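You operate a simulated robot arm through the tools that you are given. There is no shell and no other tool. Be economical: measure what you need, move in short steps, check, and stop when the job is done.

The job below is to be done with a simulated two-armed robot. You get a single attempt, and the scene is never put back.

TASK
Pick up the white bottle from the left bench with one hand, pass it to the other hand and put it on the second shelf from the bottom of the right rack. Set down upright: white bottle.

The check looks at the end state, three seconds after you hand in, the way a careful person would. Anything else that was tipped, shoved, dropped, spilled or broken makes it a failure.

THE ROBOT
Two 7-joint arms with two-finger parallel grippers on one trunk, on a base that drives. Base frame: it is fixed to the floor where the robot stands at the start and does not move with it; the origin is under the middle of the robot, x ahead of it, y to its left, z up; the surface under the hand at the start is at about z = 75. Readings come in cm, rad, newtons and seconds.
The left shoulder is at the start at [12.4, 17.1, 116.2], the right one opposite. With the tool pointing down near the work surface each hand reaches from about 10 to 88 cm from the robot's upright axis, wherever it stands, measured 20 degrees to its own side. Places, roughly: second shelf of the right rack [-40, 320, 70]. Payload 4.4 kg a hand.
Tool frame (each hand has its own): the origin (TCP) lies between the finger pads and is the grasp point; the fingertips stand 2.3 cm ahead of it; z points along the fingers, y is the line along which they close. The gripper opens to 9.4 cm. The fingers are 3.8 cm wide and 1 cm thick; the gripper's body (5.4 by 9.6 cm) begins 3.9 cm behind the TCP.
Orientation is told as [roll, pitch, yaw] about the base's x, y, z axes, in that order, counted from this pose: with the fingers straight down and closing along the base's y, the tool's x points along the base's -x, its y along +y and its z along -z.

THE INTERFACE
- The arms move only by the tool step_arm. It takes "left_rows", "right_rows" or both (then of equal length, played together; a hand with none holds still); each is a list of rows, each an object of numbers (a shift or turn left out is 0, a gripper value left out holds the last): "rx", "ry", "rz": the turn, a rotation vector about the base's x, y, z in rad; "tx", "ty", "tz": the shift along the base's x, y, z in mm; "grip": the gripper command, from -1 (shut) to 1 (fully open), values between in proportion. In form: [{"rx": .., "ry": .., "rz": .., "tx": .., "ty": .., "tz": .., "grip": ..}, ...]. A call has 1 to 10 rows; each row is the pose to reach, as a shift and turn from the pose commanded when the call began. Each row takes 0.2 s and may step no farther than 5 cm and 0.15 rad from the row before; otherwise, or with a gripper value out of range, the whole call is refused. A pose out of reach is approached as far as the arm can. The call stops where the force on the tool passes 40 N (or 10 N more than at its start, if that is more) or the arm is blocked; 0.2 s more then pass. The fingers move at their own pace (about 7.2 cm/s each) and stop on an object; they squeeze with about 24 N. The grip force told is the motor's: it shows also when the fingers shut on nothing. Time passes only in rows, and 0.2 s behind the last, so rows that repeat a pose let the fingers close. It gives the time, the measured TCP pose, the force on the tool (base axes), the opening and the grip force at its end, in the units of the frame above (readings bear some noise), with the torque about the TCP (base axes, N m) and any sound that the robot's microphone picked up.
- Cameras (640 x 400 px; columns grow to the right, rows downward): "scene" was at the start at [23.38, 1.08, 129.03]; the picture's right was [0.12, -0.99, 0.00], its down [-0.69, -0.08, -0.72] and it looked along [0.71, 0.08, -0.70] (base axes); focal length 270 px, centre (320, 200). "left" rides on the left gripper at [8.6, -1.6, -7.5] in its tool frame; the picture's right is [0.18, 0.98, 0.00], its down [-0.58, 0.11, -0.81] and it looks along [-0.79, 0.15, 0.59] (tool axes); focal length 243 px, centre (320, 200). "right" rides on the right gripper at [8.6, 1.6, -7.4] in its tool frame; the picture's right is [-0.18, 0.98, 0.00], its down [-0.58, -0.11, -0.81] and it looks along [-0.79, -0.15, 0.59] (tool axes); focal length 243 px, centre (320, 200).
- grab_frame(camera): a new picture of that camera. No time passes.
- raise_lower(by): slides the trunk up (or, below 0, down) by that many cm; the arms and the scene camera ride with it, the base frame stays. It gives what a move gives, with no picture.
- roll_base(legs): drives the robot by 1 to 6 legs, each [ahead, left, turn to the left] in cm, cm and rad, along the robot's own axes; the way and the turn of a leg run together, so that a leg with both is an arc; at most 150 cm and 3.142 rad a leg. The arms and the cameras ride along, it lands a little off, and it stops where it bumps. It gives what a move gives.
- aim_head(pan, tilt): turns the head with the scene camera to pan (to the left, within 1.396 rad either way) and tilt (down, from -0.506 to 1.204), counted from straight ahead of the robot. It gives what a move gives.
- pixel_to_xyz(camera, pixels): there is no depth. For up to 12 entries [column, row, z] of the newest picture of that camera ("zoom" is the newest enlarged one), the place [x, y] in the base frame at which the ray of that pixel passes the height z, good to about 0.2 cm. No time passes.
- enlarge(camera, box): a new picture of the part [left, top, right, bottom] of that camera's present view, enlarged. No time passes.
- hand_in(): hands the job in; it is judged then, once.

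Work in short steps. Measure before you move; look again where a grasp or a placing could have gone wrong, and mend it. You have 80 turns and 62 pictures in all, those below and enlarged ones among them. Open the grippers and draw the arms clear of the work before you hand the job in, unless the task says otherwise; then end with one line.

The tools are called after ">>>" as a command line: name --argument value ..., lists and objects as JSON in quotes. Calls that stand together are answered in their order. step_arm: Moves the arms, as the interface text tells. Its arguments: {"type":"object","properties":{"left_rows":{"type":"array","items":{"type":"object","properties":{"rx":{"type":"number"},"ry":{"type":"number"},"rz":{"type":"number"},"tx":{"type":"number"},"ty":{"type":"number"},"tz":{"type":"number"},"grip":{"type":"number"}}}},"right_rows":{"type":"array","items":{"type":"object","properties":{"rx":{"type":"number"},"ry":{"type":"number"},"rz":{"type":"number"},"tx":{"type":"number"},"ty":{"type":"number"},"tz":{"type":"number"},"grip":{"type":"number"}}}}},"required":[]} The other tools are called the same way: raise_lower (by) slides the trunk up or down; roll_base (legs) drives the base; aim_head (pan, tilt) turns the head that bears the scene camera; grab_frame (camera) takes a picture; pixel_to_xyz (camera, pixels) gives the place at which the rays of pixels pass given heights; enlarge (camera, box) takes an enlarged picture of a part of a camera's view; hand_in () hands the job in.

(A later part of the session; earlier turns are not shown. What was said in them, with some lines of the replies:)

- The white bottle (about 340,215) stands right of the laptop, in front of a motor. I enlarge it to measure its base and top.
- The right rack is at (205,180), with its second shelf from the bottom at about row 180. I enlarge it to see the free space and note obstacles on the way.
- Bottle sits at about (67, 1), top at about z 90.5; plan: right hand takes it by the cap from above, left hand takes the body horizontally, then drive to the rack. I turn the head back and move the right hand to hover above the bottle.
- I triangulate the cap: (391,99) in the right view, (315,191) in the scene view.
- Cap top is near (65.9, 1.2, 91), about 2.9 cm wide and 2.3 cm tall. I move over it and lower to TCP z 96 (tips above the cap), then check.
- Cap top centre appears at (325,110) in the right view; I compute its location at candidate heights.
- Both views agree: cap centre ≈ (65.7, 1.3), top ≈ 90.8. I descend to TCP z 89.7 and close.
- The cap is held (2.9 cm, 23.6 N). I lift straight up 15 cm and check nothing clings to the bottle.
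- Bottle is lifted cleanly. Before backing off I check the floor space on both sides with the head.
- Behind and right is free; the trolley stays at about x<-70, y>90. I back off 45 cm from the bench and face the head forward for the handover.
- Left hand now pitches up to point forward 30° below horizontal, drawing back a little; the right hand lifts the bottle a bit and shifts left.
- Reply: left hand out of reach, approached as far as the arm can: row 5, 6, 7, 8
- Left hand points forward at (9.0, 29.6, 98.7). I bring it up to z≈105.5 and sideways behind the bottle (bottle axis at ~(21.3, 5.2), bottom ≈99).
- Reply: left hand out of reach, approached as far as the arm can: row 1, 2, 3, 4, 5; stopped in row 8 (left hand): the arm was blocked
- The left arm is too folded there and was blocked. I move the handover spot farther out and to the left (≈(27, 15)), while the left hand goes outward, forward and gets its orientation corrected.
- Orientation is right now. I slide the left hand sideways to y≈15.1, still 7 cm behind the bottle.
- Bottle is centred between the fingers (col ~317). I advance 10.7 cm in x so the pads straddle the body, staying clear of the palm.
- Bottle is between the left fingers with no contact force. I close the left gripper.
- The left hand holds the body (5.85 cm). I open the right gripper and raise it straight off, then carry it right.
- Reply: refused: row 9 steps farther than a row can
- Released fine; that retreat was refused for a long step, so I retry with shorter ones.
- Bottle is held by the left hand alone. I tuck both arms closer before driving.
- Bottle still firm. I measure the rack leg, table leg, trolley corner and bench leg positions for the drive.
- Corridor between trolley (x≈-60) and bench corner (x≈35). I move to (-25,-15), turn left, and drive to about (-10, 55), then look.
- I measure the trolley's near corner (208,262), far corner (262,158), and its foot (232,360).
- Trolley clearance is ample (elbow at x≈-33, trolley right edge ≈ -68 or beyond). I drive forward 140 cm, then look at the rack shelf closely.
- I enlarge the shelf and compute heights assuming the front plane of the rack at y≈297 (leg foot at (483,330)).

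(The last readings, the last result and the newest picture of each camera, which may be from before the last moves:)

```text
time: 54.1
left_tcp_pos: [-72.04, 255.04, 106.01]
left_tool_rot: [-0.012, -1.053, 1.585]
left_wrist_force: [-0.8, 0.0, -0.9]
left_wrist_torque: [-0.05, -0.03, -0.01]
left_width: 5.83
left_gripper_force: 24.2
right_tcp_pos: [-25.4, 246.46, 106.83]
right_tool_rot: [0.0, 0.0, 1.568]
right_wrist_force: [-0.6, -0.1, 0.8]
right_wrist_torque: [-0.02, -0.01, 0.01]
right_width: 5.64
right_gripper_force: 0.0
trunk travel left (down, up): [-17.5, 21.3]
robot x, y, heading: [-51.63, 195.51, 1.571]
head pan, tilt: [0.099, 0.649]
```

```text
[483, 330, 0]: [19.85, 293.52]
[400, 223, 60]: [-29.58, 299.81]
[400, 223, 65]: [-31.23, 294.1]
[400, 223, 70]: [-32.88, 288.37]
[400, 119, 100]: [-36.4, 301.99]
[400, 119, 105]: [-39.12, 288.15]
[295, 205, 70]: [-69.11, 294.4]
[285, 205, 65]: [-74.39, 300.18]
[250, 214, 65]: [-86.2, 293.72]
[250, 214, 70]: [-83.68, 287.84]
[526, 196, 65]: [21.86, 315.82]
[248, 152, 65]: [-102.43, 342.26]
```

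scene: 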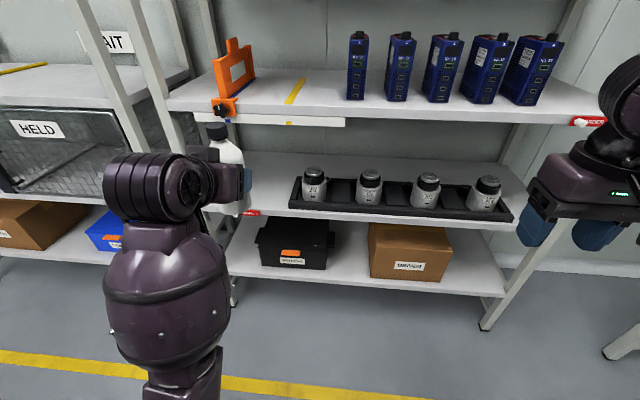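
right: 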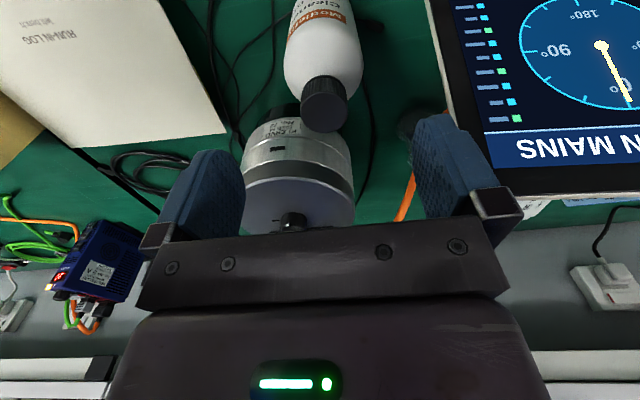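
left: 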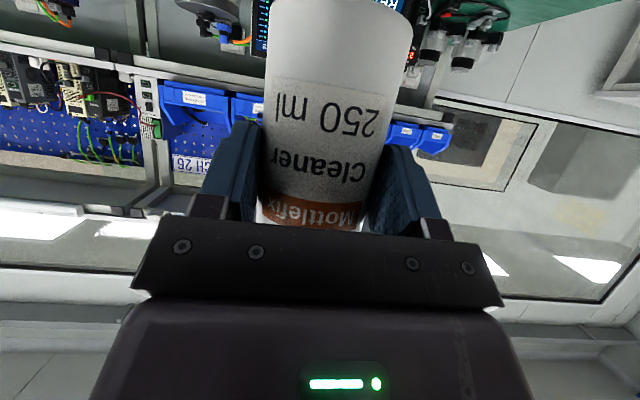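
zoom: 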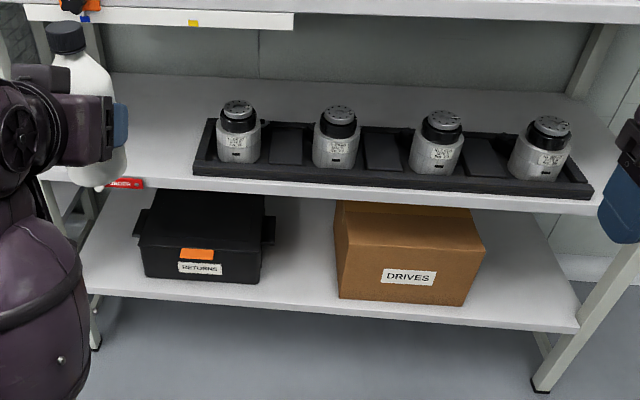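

Shelf 2: front edge y≈295, top z≈66; free bay between left post (x≈-98) and tray (x≈-74). I lower the trunk 15 cm, then the left hand further, out in front of the rack.

>>> raise_lower --by -15

>>> step_arm --left_rows '[{"tz": -30}, {"tz": -60}, {"tz": -90}, {"tz": -100}, {"tz": -100}]'

>>> grab_frame --camera "scene"

>>> grab_frame --camera "left"

```text
time: 55.9
left_tcp_pos: [-71.28, 255.7, 81.32]
left_tool_rot: [0.043, -0.786, 1.543]
left_wrist_force: [-0.1, -0.5, 0.3]
left_wrist_torque: [-0.02, -0.02, -0.01]
left_width: 5.84
left_gripper_force: 24.4
right_tcp_pos: [-24.04, 245.45, 92.83]
right_tool_rot: [0.016, 0.025, 1.57]
right_wrist_force: [0.3, 0.7, 0.9]
right_wrist_torque: [-0.01, -0.01, -0.03]
right_width: 5.66
right_gripper_force: 0.0
trunk travel left (down, up): [-2.5, 36.3]
robot x, y, heading: [-51.75, 195.29, 1.572]
head pan, tilt: [0.099, 0.649]
```

```text
time: 56.5
left_tcp_pos: [-69.8, 260.15, 81.16]
left_tool_rot: [0.078, -0.94, 1.48]
left_wrist_force: [0.8, -0.1, 0.0]
left_wrist_torque: [-0.02, 0.03, 0.03]
left_width: 5.81
left_gripper_force: 24.7
right_tcp_pos: [-23.67, 245.04, 92.24]
right_tool_rot: [0.021, 0.032, 1.57]
right_wrist_force: [1.7, 0.7, -0.6]
right_wrist_torque: [-0.02, 0.03, -0.02]
right_width: 5.65
right_gripper_force: 0.0
trunk travel left (down, up): [-2.5, 36.3]
robot x, y, heading: [-51.74, 195.24, 1.572]
head pan, tilt: [0.099, 0.649]
stopped in row 3 (left hand): the arm was blocked; the commanded pose is now the measured one
```

```text
28 pictures are left
```

scene: 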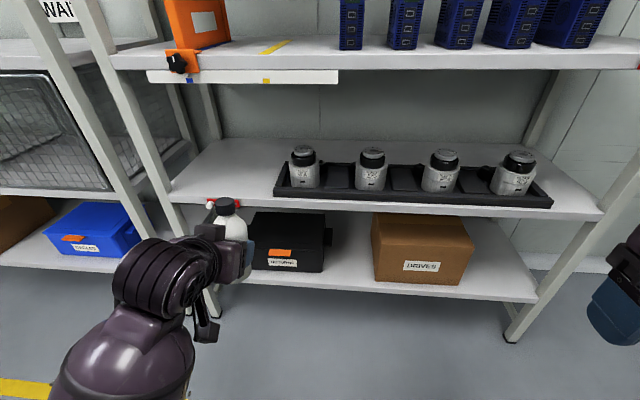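

```text
27 pictures are left
```

left: 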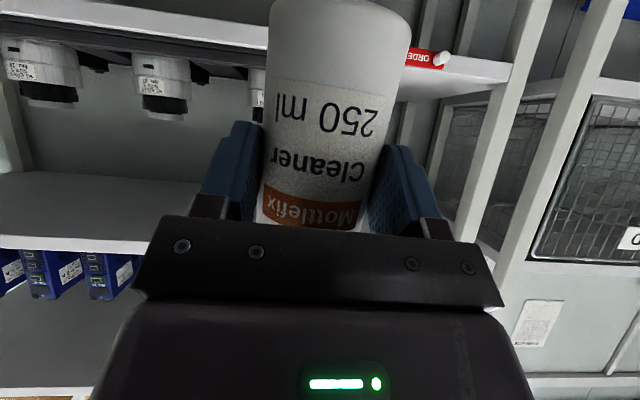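

Lowering the trunk fouled the folded left arm. I raise the trunk back, then extend the left hand forward (still ~15 cm short of the rack) with its orientation restored.

>>> raise_lower --by 10

>>> step_arm --left_rows '[{"ty": 30}, {"ty": 60}, {"ty": 90}, {"ty": 120}, {"ty": 120}]'

>>> grab_frame --camera "scene"

```text
time: 57.9
left_tcp_pos: [-70.92, 261.01, 84.63]
left_tool_rot: [0.023, -0.847, 1.526]
left_wrist_force: [-0.3, 0.8, -0.1]
left_wrist_torque: [-0.1, 0.01, -0.02]
left_width: 5.81
left_gripper_force: 23.9
right_tcp_pos: [-25.4, 247.55, 98.57]
right_tool_rot: [0.0, 0.106, 1.569]
right_wrist_force: [-0.4, 0.3, 0.2]
right_wrist_torque: [0.0, 0.0, -0.04]
right_width: 5.63
right_gripper_force: 0.1
trunk travel left (down, up): [-12.5, 26.3]
robot x, y, heading: [-51.66, 195.5, 1.568]
head pan, tilt: [0.099, 0.649]
```

```text
time: 59.0
left_tcp_pos: [-71.0, 273.17, 84.88]
left_tool_rot: [0.024, -0.853, 1.525]
left_wrist_force: [0.1, -0.1, -0.5]
left_wrist_torque: [-0.02, -0.01, -0.03]
left_width: 5.86
left_gripper_force: 24.2
right_tcp_pos: [-25.29, 247.3, 98.84]
right_tool_rot: [-0.002, 0.102, 1.57]
right_wrist_force: [-0.2, -0.8, 0.1]
right_wrist_torque: [0.01, -0.01, -0.01]
right_width: 5.64
right_gripper_force: 0.0
trunk travel left (down, up): [-12.5, 26.3]
robot x, y, heading: [-51.88, 195.1, 1.568]
head pan, tilt: [0.099, 0.649]
```

```text
26 pictures are left
```

scene: 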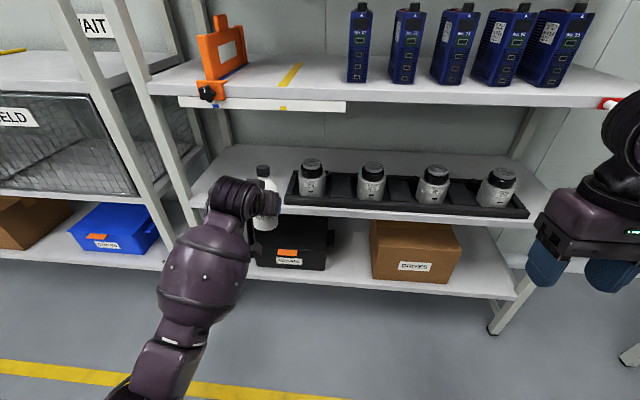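

Now the arm is free at (-71, 273, 85) but the bottle leans forward 0.2 rad. I correct the tilt and shift the hand 15 cm left (−x) in front of the free bay.

>>> step_arm --left_rows '[{"rx": 0.1, "ry": -0.009, "rz": 0.011, "tx": -30}, {"rx": 0.2, "ry": -0.018, "rz": 0.023, "tx": -60}, {"rx": 0.2, "ry": -0.018, "rz": 0.023, "tx": -100}, {"rx": 0.2, "ry": -0.018, "rz": 0.023, "tx": -140}, {"rx": 0.2, "ry": -0.018, "rz": 0.023, "tx": -140}]'

>>> grab_frame --camera "left"

>>> grab_frame --camera "scene"

```text
time: 60.2
left_tcp_pos: [-85.09, 272.97, 84.98]
left_tool_rot: [0.001, -1.053, 1.565]
left_wrist_force: [-0.5, 0.5, 0.2]
left_wrist_torque: [-0.08, 0.0, 0.0]
left_width: 5.86
left_gripper_force: 24.1
right_tcp_pos: [-25.28, 247.31, 98.84]
right_tool_rot: [0.002, 0.102, 1.569]
right_wrist_force: [-0.2, -0.7, 0.1]
right_wrist_torque: [0.0, 0.0, 0.02]
right_width: 5.67
right_gripper_force: 0.1
trunk travel left (down, up): [-12.5, 26.3]
robot x, y, heading: [-51.89, 195.0, 1.57]
head pan, tilt: [0.099, 0.649]
```

```text
25 pictures are left
```

left: 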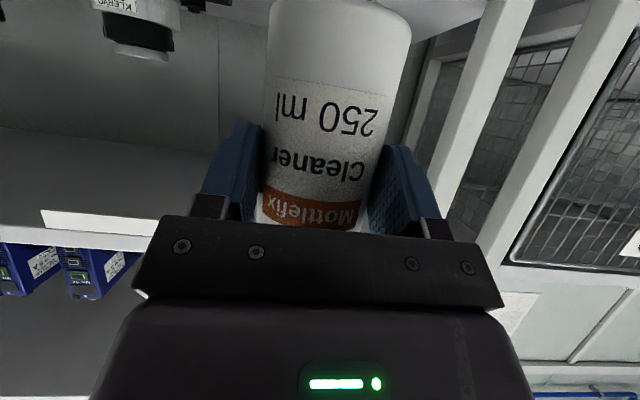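

```text
24 pictures are left
```

scene: 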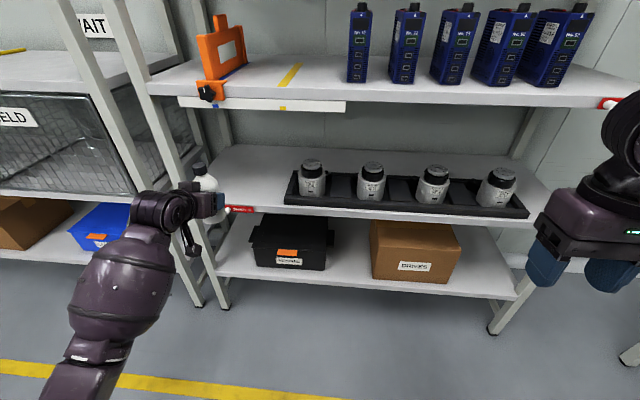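

I enlarge the free bay to measure edge, post, label and tray from this viewpoint.

>>> enlarge --camera "scene" --box '[140, 60, 340, 260]'

>>> pixel_to_xyz --camera "scene" --pixels '[[490, 333, 0], [222, 308, 0], [400, 215, 66], [400, 215, 62], [400, 215, 70], [285, 203, 66], [285, 180, 66], [226, 146, 66], [400, 97, 103], [210, 93, 100], [340, 101, 100]]'

```text
2.00 times, centred on (240, 160) of scene
```

zoom: 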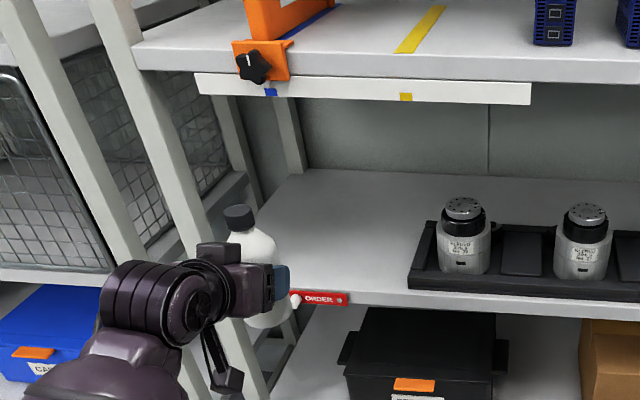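

```text
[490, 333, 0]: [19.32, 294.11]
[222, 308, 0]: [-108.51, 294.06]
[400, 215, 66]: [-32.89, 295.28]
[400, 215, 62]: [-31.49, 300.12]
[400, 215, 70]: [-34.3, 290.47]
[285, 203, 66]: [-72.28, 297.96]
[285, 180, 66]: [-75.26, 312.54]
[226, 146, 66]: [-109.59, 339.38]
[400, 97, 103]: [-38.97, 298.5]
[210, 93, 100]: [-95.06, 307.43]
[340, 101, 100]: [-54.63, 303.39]
```

I check the tag position, the bottle's bottom height (front bottom at zoom (268,329), expected z≈78 at y≈271), and tray rim.

>>> pixel_to_xyz --camera "zoom" --pixels '[[268, 329, 77], [268, 329, 78], [268, 329, 79], [238, 206, 94], [350, 298, 65], [296, 300, 65], [360, 291, 66], [408, 288, 66], [412, 270, 68], [437, 222, 68]]'

```text
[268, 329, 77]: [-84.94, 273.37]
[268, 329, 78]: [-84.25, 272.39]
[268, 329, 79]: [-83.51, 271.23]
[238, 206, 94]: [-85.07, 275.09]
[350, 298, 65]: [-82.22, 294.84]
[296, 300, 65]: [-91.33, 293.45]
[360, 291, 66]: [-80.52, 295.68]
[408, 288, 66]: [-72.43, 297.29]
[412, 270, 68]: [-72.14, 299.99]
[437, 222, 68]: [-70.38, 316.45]
```

Geometry agrees (bottom ≈ TCP −6.6; tag x −91…−82; tray left end ≈ −72.5). I aim for bottle axis at x≈−79.5, y≈303; first shift and lower in front of the rack.

>>> step_arm --left_rows '[{"tx": 20, "tz": -20}, {"tx": 40, "tz": -45}, {"tx": 55, "tz": -75}, {"tx": 55, "tz": -80}, {"tx": 55, "tz": -80}]'

>>> grab_frame --camera "scene"

```text
time: 61.5
left_tcp_pos: [-79.54, 272.89, 77.08]
left_tool_rot: [0.003, -1.052, 1.565]
left_wrist_force: [-0.7, -0.7, -0.4]
left_wrist_torque: [-0.05, -0.01, 0.0]
left_width: 5.85
left_gripper_force: 24.4
right_tcp_pos: [-25.31, 247.31, 98.85]
right_tool_rot: [0.0, 0.101, 1.569]
right_wrist_force: [0.3, 0.2, -0.8]
right_wrist_torque: [-0.01, 0.03, -0.01]
right_width: 5.64
right_gripper_force: 0.1
trunk travel left (down, up): [-12.5, 26.3]
robot x, y, heading: [-51.96, 195.41, 1.567]
head pan, tilt: [0.099, 0.649]
```

```text
22 pictures are left
```

scene: 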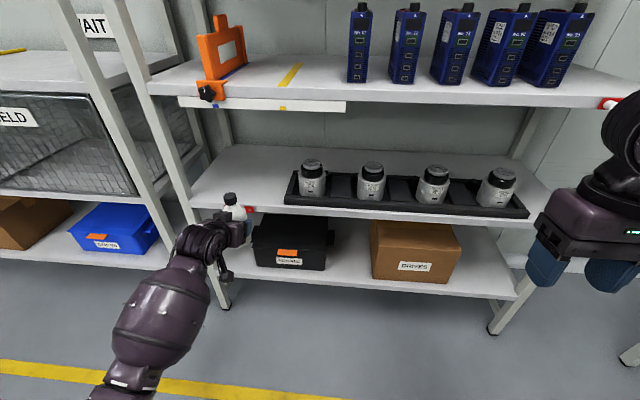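

Bottle bottom ≈70.5, about 4 cm above the shelf. I drive forward 14 cm (bottle front stays short of the edge) and check the height against the shelf.

>>> roll_base --legs '[[14, 0, 0]]'

>>> enlarge --camera "scene" --box '[140, 100, 360, 320]'

>>> grab_frame --camera "left"

```text
time: 62.8
left_tcp_pos: [-79.43, 286.96, 76.89]
left_tool_rot: [0.001, -1.052, 1.565]
left_wrist_force: [0.8, 0.3, -0.3]
left_wrist_torque: [-0.02, -0.02, -0.01]
left_width: 5.86
left_gripper_force: 23.6
right_tcp_pos: [-25.23, 261.25, 98.82]
right_tool_rot: [-0.001, 0.103, 1.568]
right_wrist_force: [-1.0, 0.0, -0.6]
right_wrist_torque: [0.04, 0.04, -0.01]
right_width: 5.66
right_gripper_force: 0.1
trunk travel left (down, up): [-12.5, 26.3]
robot x, y, heading: [-51.72, 209.4, 1.575]
head pan, tilt: [0.099, 0.649]
```

```text
1.82 times, centred on (250, 210) of scene
```

zoom: 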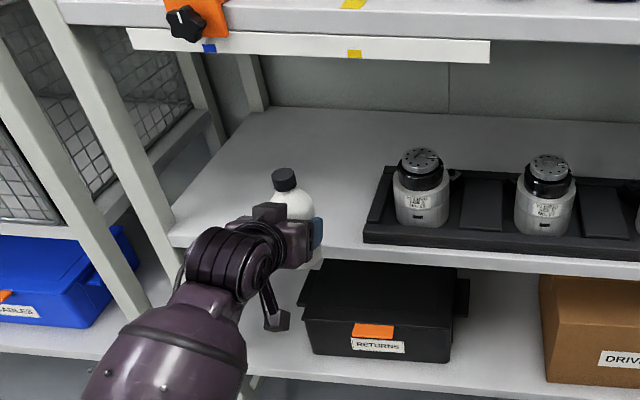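

```text
20 pictures are left
```

left: 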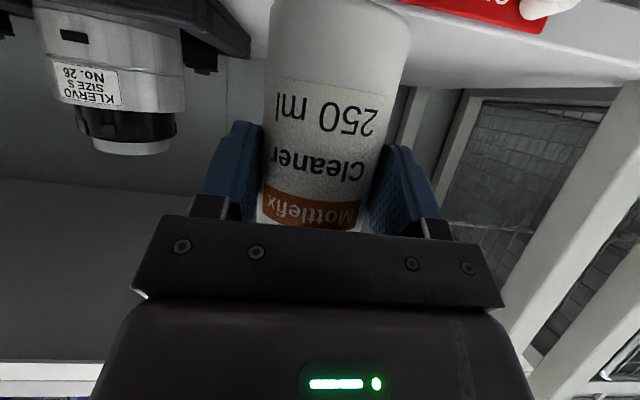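

I cross-check the shelf edge height: tag's upper right corner in the left view (545,33) and tray corner versus the scene measurement.

>>> pixel_to_xyz --camera "left" --pixels '[[545, 33, 64], [545, 33, 66], [545, 33, 68], [400, 3, 66], [246, 57, 66], [246, 57, 68], [216, 72, 66]]'

>>> pixel_to_xyz --camera "zoom" --pixels '[[363, 238, 66], [363, 243, 66], [385, 167, 66], [385, 167, 68], [330, 250, 66], [450, 262, 66], [450, 262, 65]]'

```text
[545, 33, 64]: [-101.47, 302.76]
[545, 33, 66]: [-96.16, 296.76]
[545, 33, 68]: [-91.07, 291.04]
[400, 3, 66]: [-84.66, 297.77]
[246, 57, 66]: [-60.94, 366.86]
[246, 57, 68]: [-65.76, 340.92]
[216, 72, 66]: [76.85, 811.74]
```

```text
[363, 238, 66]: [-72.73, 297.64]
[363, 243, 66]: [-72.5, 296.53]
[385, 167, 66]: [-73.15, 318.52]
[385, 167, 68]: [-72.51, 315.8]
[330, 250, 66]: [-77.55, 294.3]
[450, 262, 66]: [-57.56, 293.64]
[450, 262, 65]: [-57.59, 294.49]
```

Consistent: shelf top ≈66–67. I drive 12 cm more, moving the bottle over the shelf, ~4 cm above it.

>>> roll_base --legs '[[12, 0, 0]]'

>>> enlarge --camera "scene" --box '[140, 120, 360, 340]'

```text
time: 64.0
left_tcp_pos: [-79.55, 299.06, 76.87]
left_tool_rot: [0.002, -1.051, 1.564]
left_wrist_force: [0.0, 0.0, -0.3]
left_wrist_torque: [-0.02, 0.0, 0.01]
left_width: 5.84
left_gripper_force: 24.0
right_tcp_pos: [-25.15, 273.23, 98.64]
right_tool_rot: [0.001, 0.101, 1.567]
right_wrist_force: [-0.7, 0.0, -0.9]
right_wrist_torque: [-0.02, -0.02, 0.0]
right_width: 5.64
right_gripper_force: 0.0
trunk travel left (down, up): [-12.5, 26.3]
robot x, y, heading: [-51.37, 221.41, 1.567]
head pan, tilt: [0.099, 0.649]
```

```text
1.82 times, centred on (250, 230) of scene
```

zoom: 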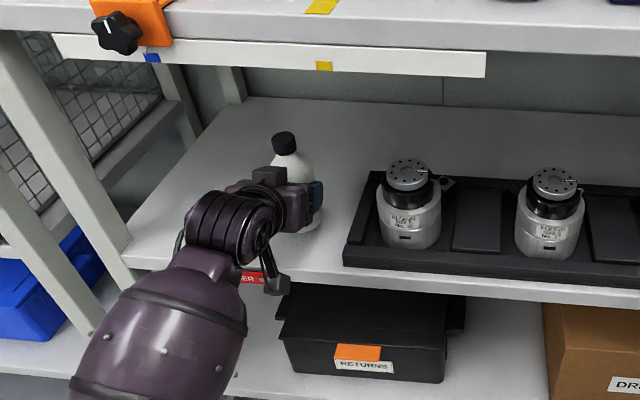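

Arm forward 3 cm, then lower 2.7 cm to about 1 cm above contact.

>>> step_arm --left_rows '[{"ty": 15}, {"ty": 30}, {"ty": 30, "tz": -15}, {"ty": 30, "tz": -27}, {"ty": 30, "tz": -27}]'

>>> enlarge --camera "scene" --box '[180, 160, 340, 300]'

>>> grab_frame --camera "left"

```text
time: 65.2
left_tcp_pos: [-79.37, 302.18, 74.95]
left_tool_rot: [0.003, -1.064, 1.562]
left_wrist_force: [-2.7, 3.7, 18.9]
left_wrist_torque: [0.14, 0.03, -0.03]
left_width: 5.83
left_gripper_force: 24.3
right_tcp_pos: [-25.16, 273.19, 99.07]
right_tool_rot: [0.0, 0.098, 1.568]
right_wrist_force: [0.0, 0.2, -0.4]
right_wrist_torque: [0.0, -0.01, -0.02]
right_width: 5.59
right_gripper_force: 0.1
trunk travel left (down, up): [-12.5, 26.3]
robot x, y, heading: [-51.78, 221.33, 1.568]
head pan, tilt: [0.099, 0.649]
```

```text
2.86 times, centred on (260, 230) of scene
```

zoom: 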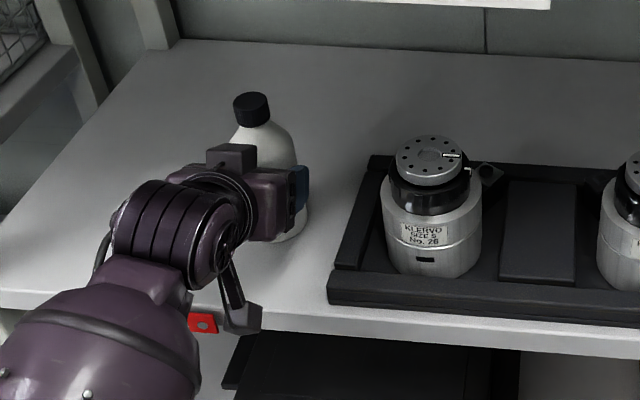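

```text
17 pictures are left
```

left: 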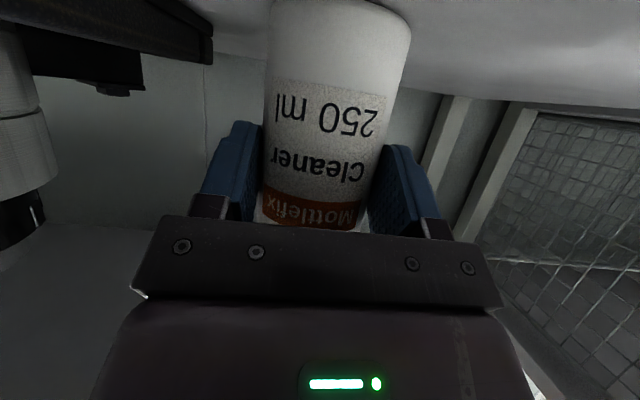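

Contact: 18.9 N up with torque consistent with the bottle base (not the camera). I relax 6 mm so the bottle rests lightly, then check the force.

>>> step_arm --left_rows '[{"tz": 3}, {"tz": 6}, {"tz": 6}]'

```text
time: 66.0
left_tcp_pos: [-79.37, 301.97, 74.77]
left_tool_rot: [0.003, -1.051, 1.565]
left_wrist_force: [-0.2, 3.9, 8.9]
left_wrist_torque: [0.62, -0.05, 0.07]
left_width: 5.79
left_gripper_force: 24.2
right_tcp_pos: [-25.04, 273.33, 98.84]
right_tool_rot: [0.0, 0.101, 1.566]
right_wrist_force: [0.3, -0.4, 0.2]
right_wrist_torque: [-0.01, -0.01, 0.0]
right_width: 5.63
right_gripper_force: 0.1
trunk travel left (down, up): [-12.5, 26.3]
robot x, y, heading: [-51.98, 221.92, 1.574]
head pan, tilt: [0.099, 0.649]
```

Light contact remains, bottle within ~1° of upright. I ease another 2 mm up and open the fingers moderately (clear of the tray).

>>> step_arm --left_rows '[{"tz": 2}, {"tz": 2}, {"tz": 2, "grip": 0.4}, {"tz": 2, "grip": 0.5}, {"tz": 2, "grip": 0.5}, {"tz": 2, "grip": 0.5}]'

>>> grab_frame --camera "left"

>>> enlarge --camera "scene" --box '[180, 160, 340, 300]'

```text
time: 67.4
left_tcp_pos: [-79.44, 302.05, 75.13]
left_tool_rot: [0.003, -1.053, 1.564]
left_wrist_force: [-0.5, -0.8, -0.6]
left_wrist_torque: [0.0, 0.0, 0.01]
left_width: 7.07
left_gripper_force: 0.1
right_tcp_pos: [-25.23, 273.42, 98.75]
right_tool_rot: [0.0, 0.1, 1.565]
right_wrist_force: [-0.4, 0.7, 0.7]
right_wrist_torque: [0.01, -0.03, -0.01]
right_width: 5.61
right_gripper_force: 0.0
trunk travel left (down, up): [-12.5, 26.3]
robot x, y, heading: [-52.0, 221.74, 1.569]
head pan, tilt: [0.099, 0.649]
```

```text
16 pictures are left
```

left: 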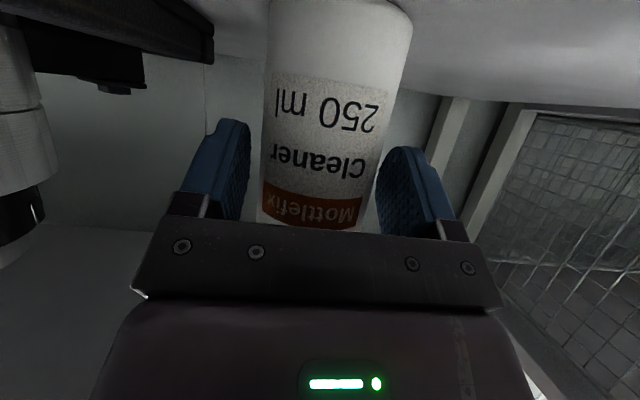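

```text
2.86 times, centred on (260, 230) of scene
```

zoom: 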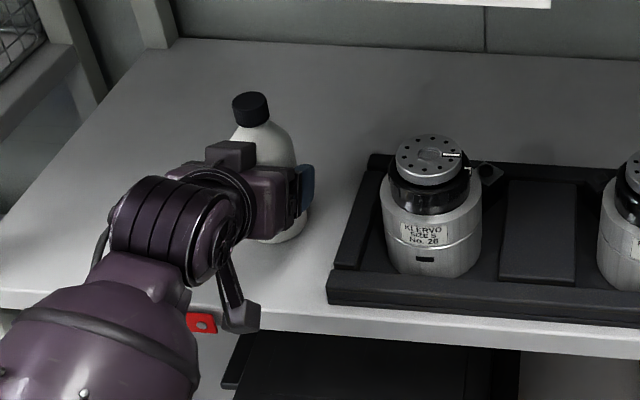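

Bottle stands free with gaps on both sides. I withdraw straight back (−y) slowly.

>>> step_arm --left_rows '[{"ty": -10}, {"ty": -25}, {"ty": -45}, {"ty": -70}, {"ty": -95}, {"ty": -120}, {"ty": -120}]'

>>> enlarge --camera "scene" --box '[180, 120, 380, 300]'

```text
time: 69.0
left_tcp_pos: [-79.39, 289.87, 74.88]
left_tool_rot: [0.001, -1.05, 1.563]
left_wrist_force: [-0.6, 0.6, 0.2]
left_wrist_torque: [-0.01, 0.0, -0.01]
left_width: 7.01
left_gripper_force: 0.0
right_tcp_pos: [-25.26, 273.34, 98.81]
right_tool_rot: [0.002, 0.1, 1.567]
right_wrist_force: [-0.3, -0.2, 0.0]
right_wrist_torque: [-0.02, -0.01, 0.01]
right_width: 5.61
right_gripper_force: 0.1
trunk travel left (down, up): [-12.5, 26.3]
robot x, y, heading: [-51.8, 221.49, 1.564]
head pan, tilt: [0.099, 0.649]
```

```text
2.22 times, centred on (280, 210) of scene
```

zoom: 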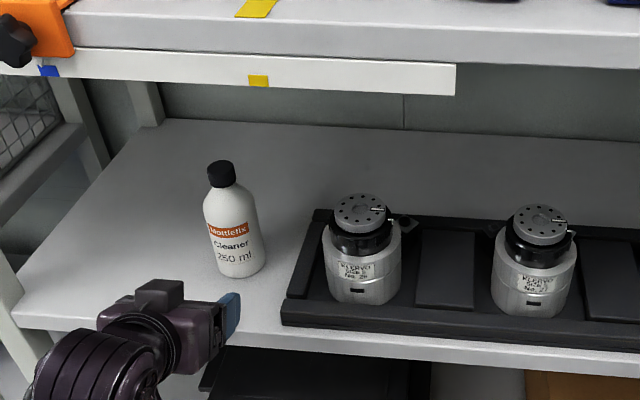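

The bottle stands upright on the second shelf, clear of the tray. I back the robot off 20 cm, open both grippers, and take a final look.

>>> roll_base --legs '[[-18, 0, 0]]'

>>> step_arm --left_rows '[{"grip": 1}, {"grip": 1}, {"grip": 1}]' --right_rows '[{"grip": 1}, {"grip": 1}, {"grip": 1}]'

>>> grab_frame --camera "scene"

```text
time: 70.5
left_tcp_pos: [-79.22, 272.27, 74.98]
left_tool_rot: [0.001, -1.052, 1.56]
left_wrist_force: [-0.2, -0.3, 0.8]
left_wrist_torque: [0.0, 0.04, -0.02]
left_width: 7.06
left_gripper_force: 0.1
right_tcp_pos: [-25.09, 255.57, 98.76]
right_tool_rot: [-0.001, 0.102, 1.563]
right_wrist_force: [0.3, -0.8, 0.3]
right_wrist_torque: [0.03, 0.01, 0.02]
right_width: 5.63
right_gripper_force: 0.1
trunk travel left (down, up): [-12.5, 26.3]
robot x, y, heading: [-51.69, 203.7, 1.566]
head pan, tilt: [0.099, 0.649]
```

```text
time: 71.3
left_tcp_pos: [-79.23, 272.47, 74.94]
left_tool_rot: [0.002, -1.052, 1.562]
left_wrist_force: [0.2, -0.6, -0.2]
left_wrist_torque: [0.0, 0.01, 0.04]
left_width: 9.41
left_gripper_force: 0.0
right_tcp_pos: [-25.23, 255.68, 98.73]
right_tool_rot: [0.001, 0.101, 1.564]
right_wrist_force: [-0.2, 1.1, 0.4]
right_wrist_torque: [0.02, 0.02, 0.0]
right_width: 9.39
right_gripper_force: 0.2
trunk travel left (down, up): [-12.5, 26.3]
robot x, y, heading: [-52.12, 204.05, 1.563]
head pan, tilt: [0.099, 0.649]
```

```text
13 pictures are left
```

scene: 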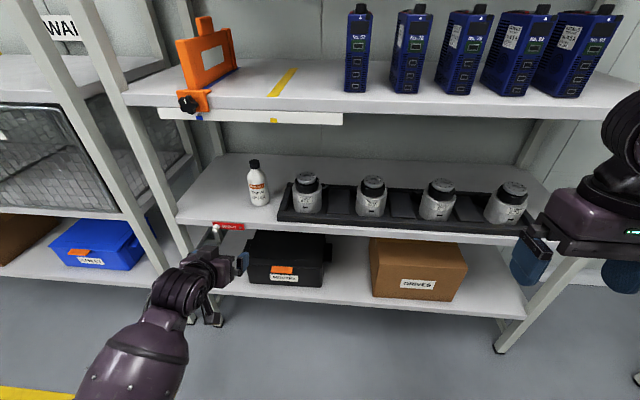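

The bottle stands upright at (259,183) and everything else on the rack is where it was; both hands are open and clear. I hand in.

>>> hand_in

```text
The job is handed in.
```

The white bottle was picked from the left bench with the right hand and passed to the left hand. It now stands upright on the second shelf from the bottom of the right rack, and in the pictures I took, nothing else on the rack or bench was moved.
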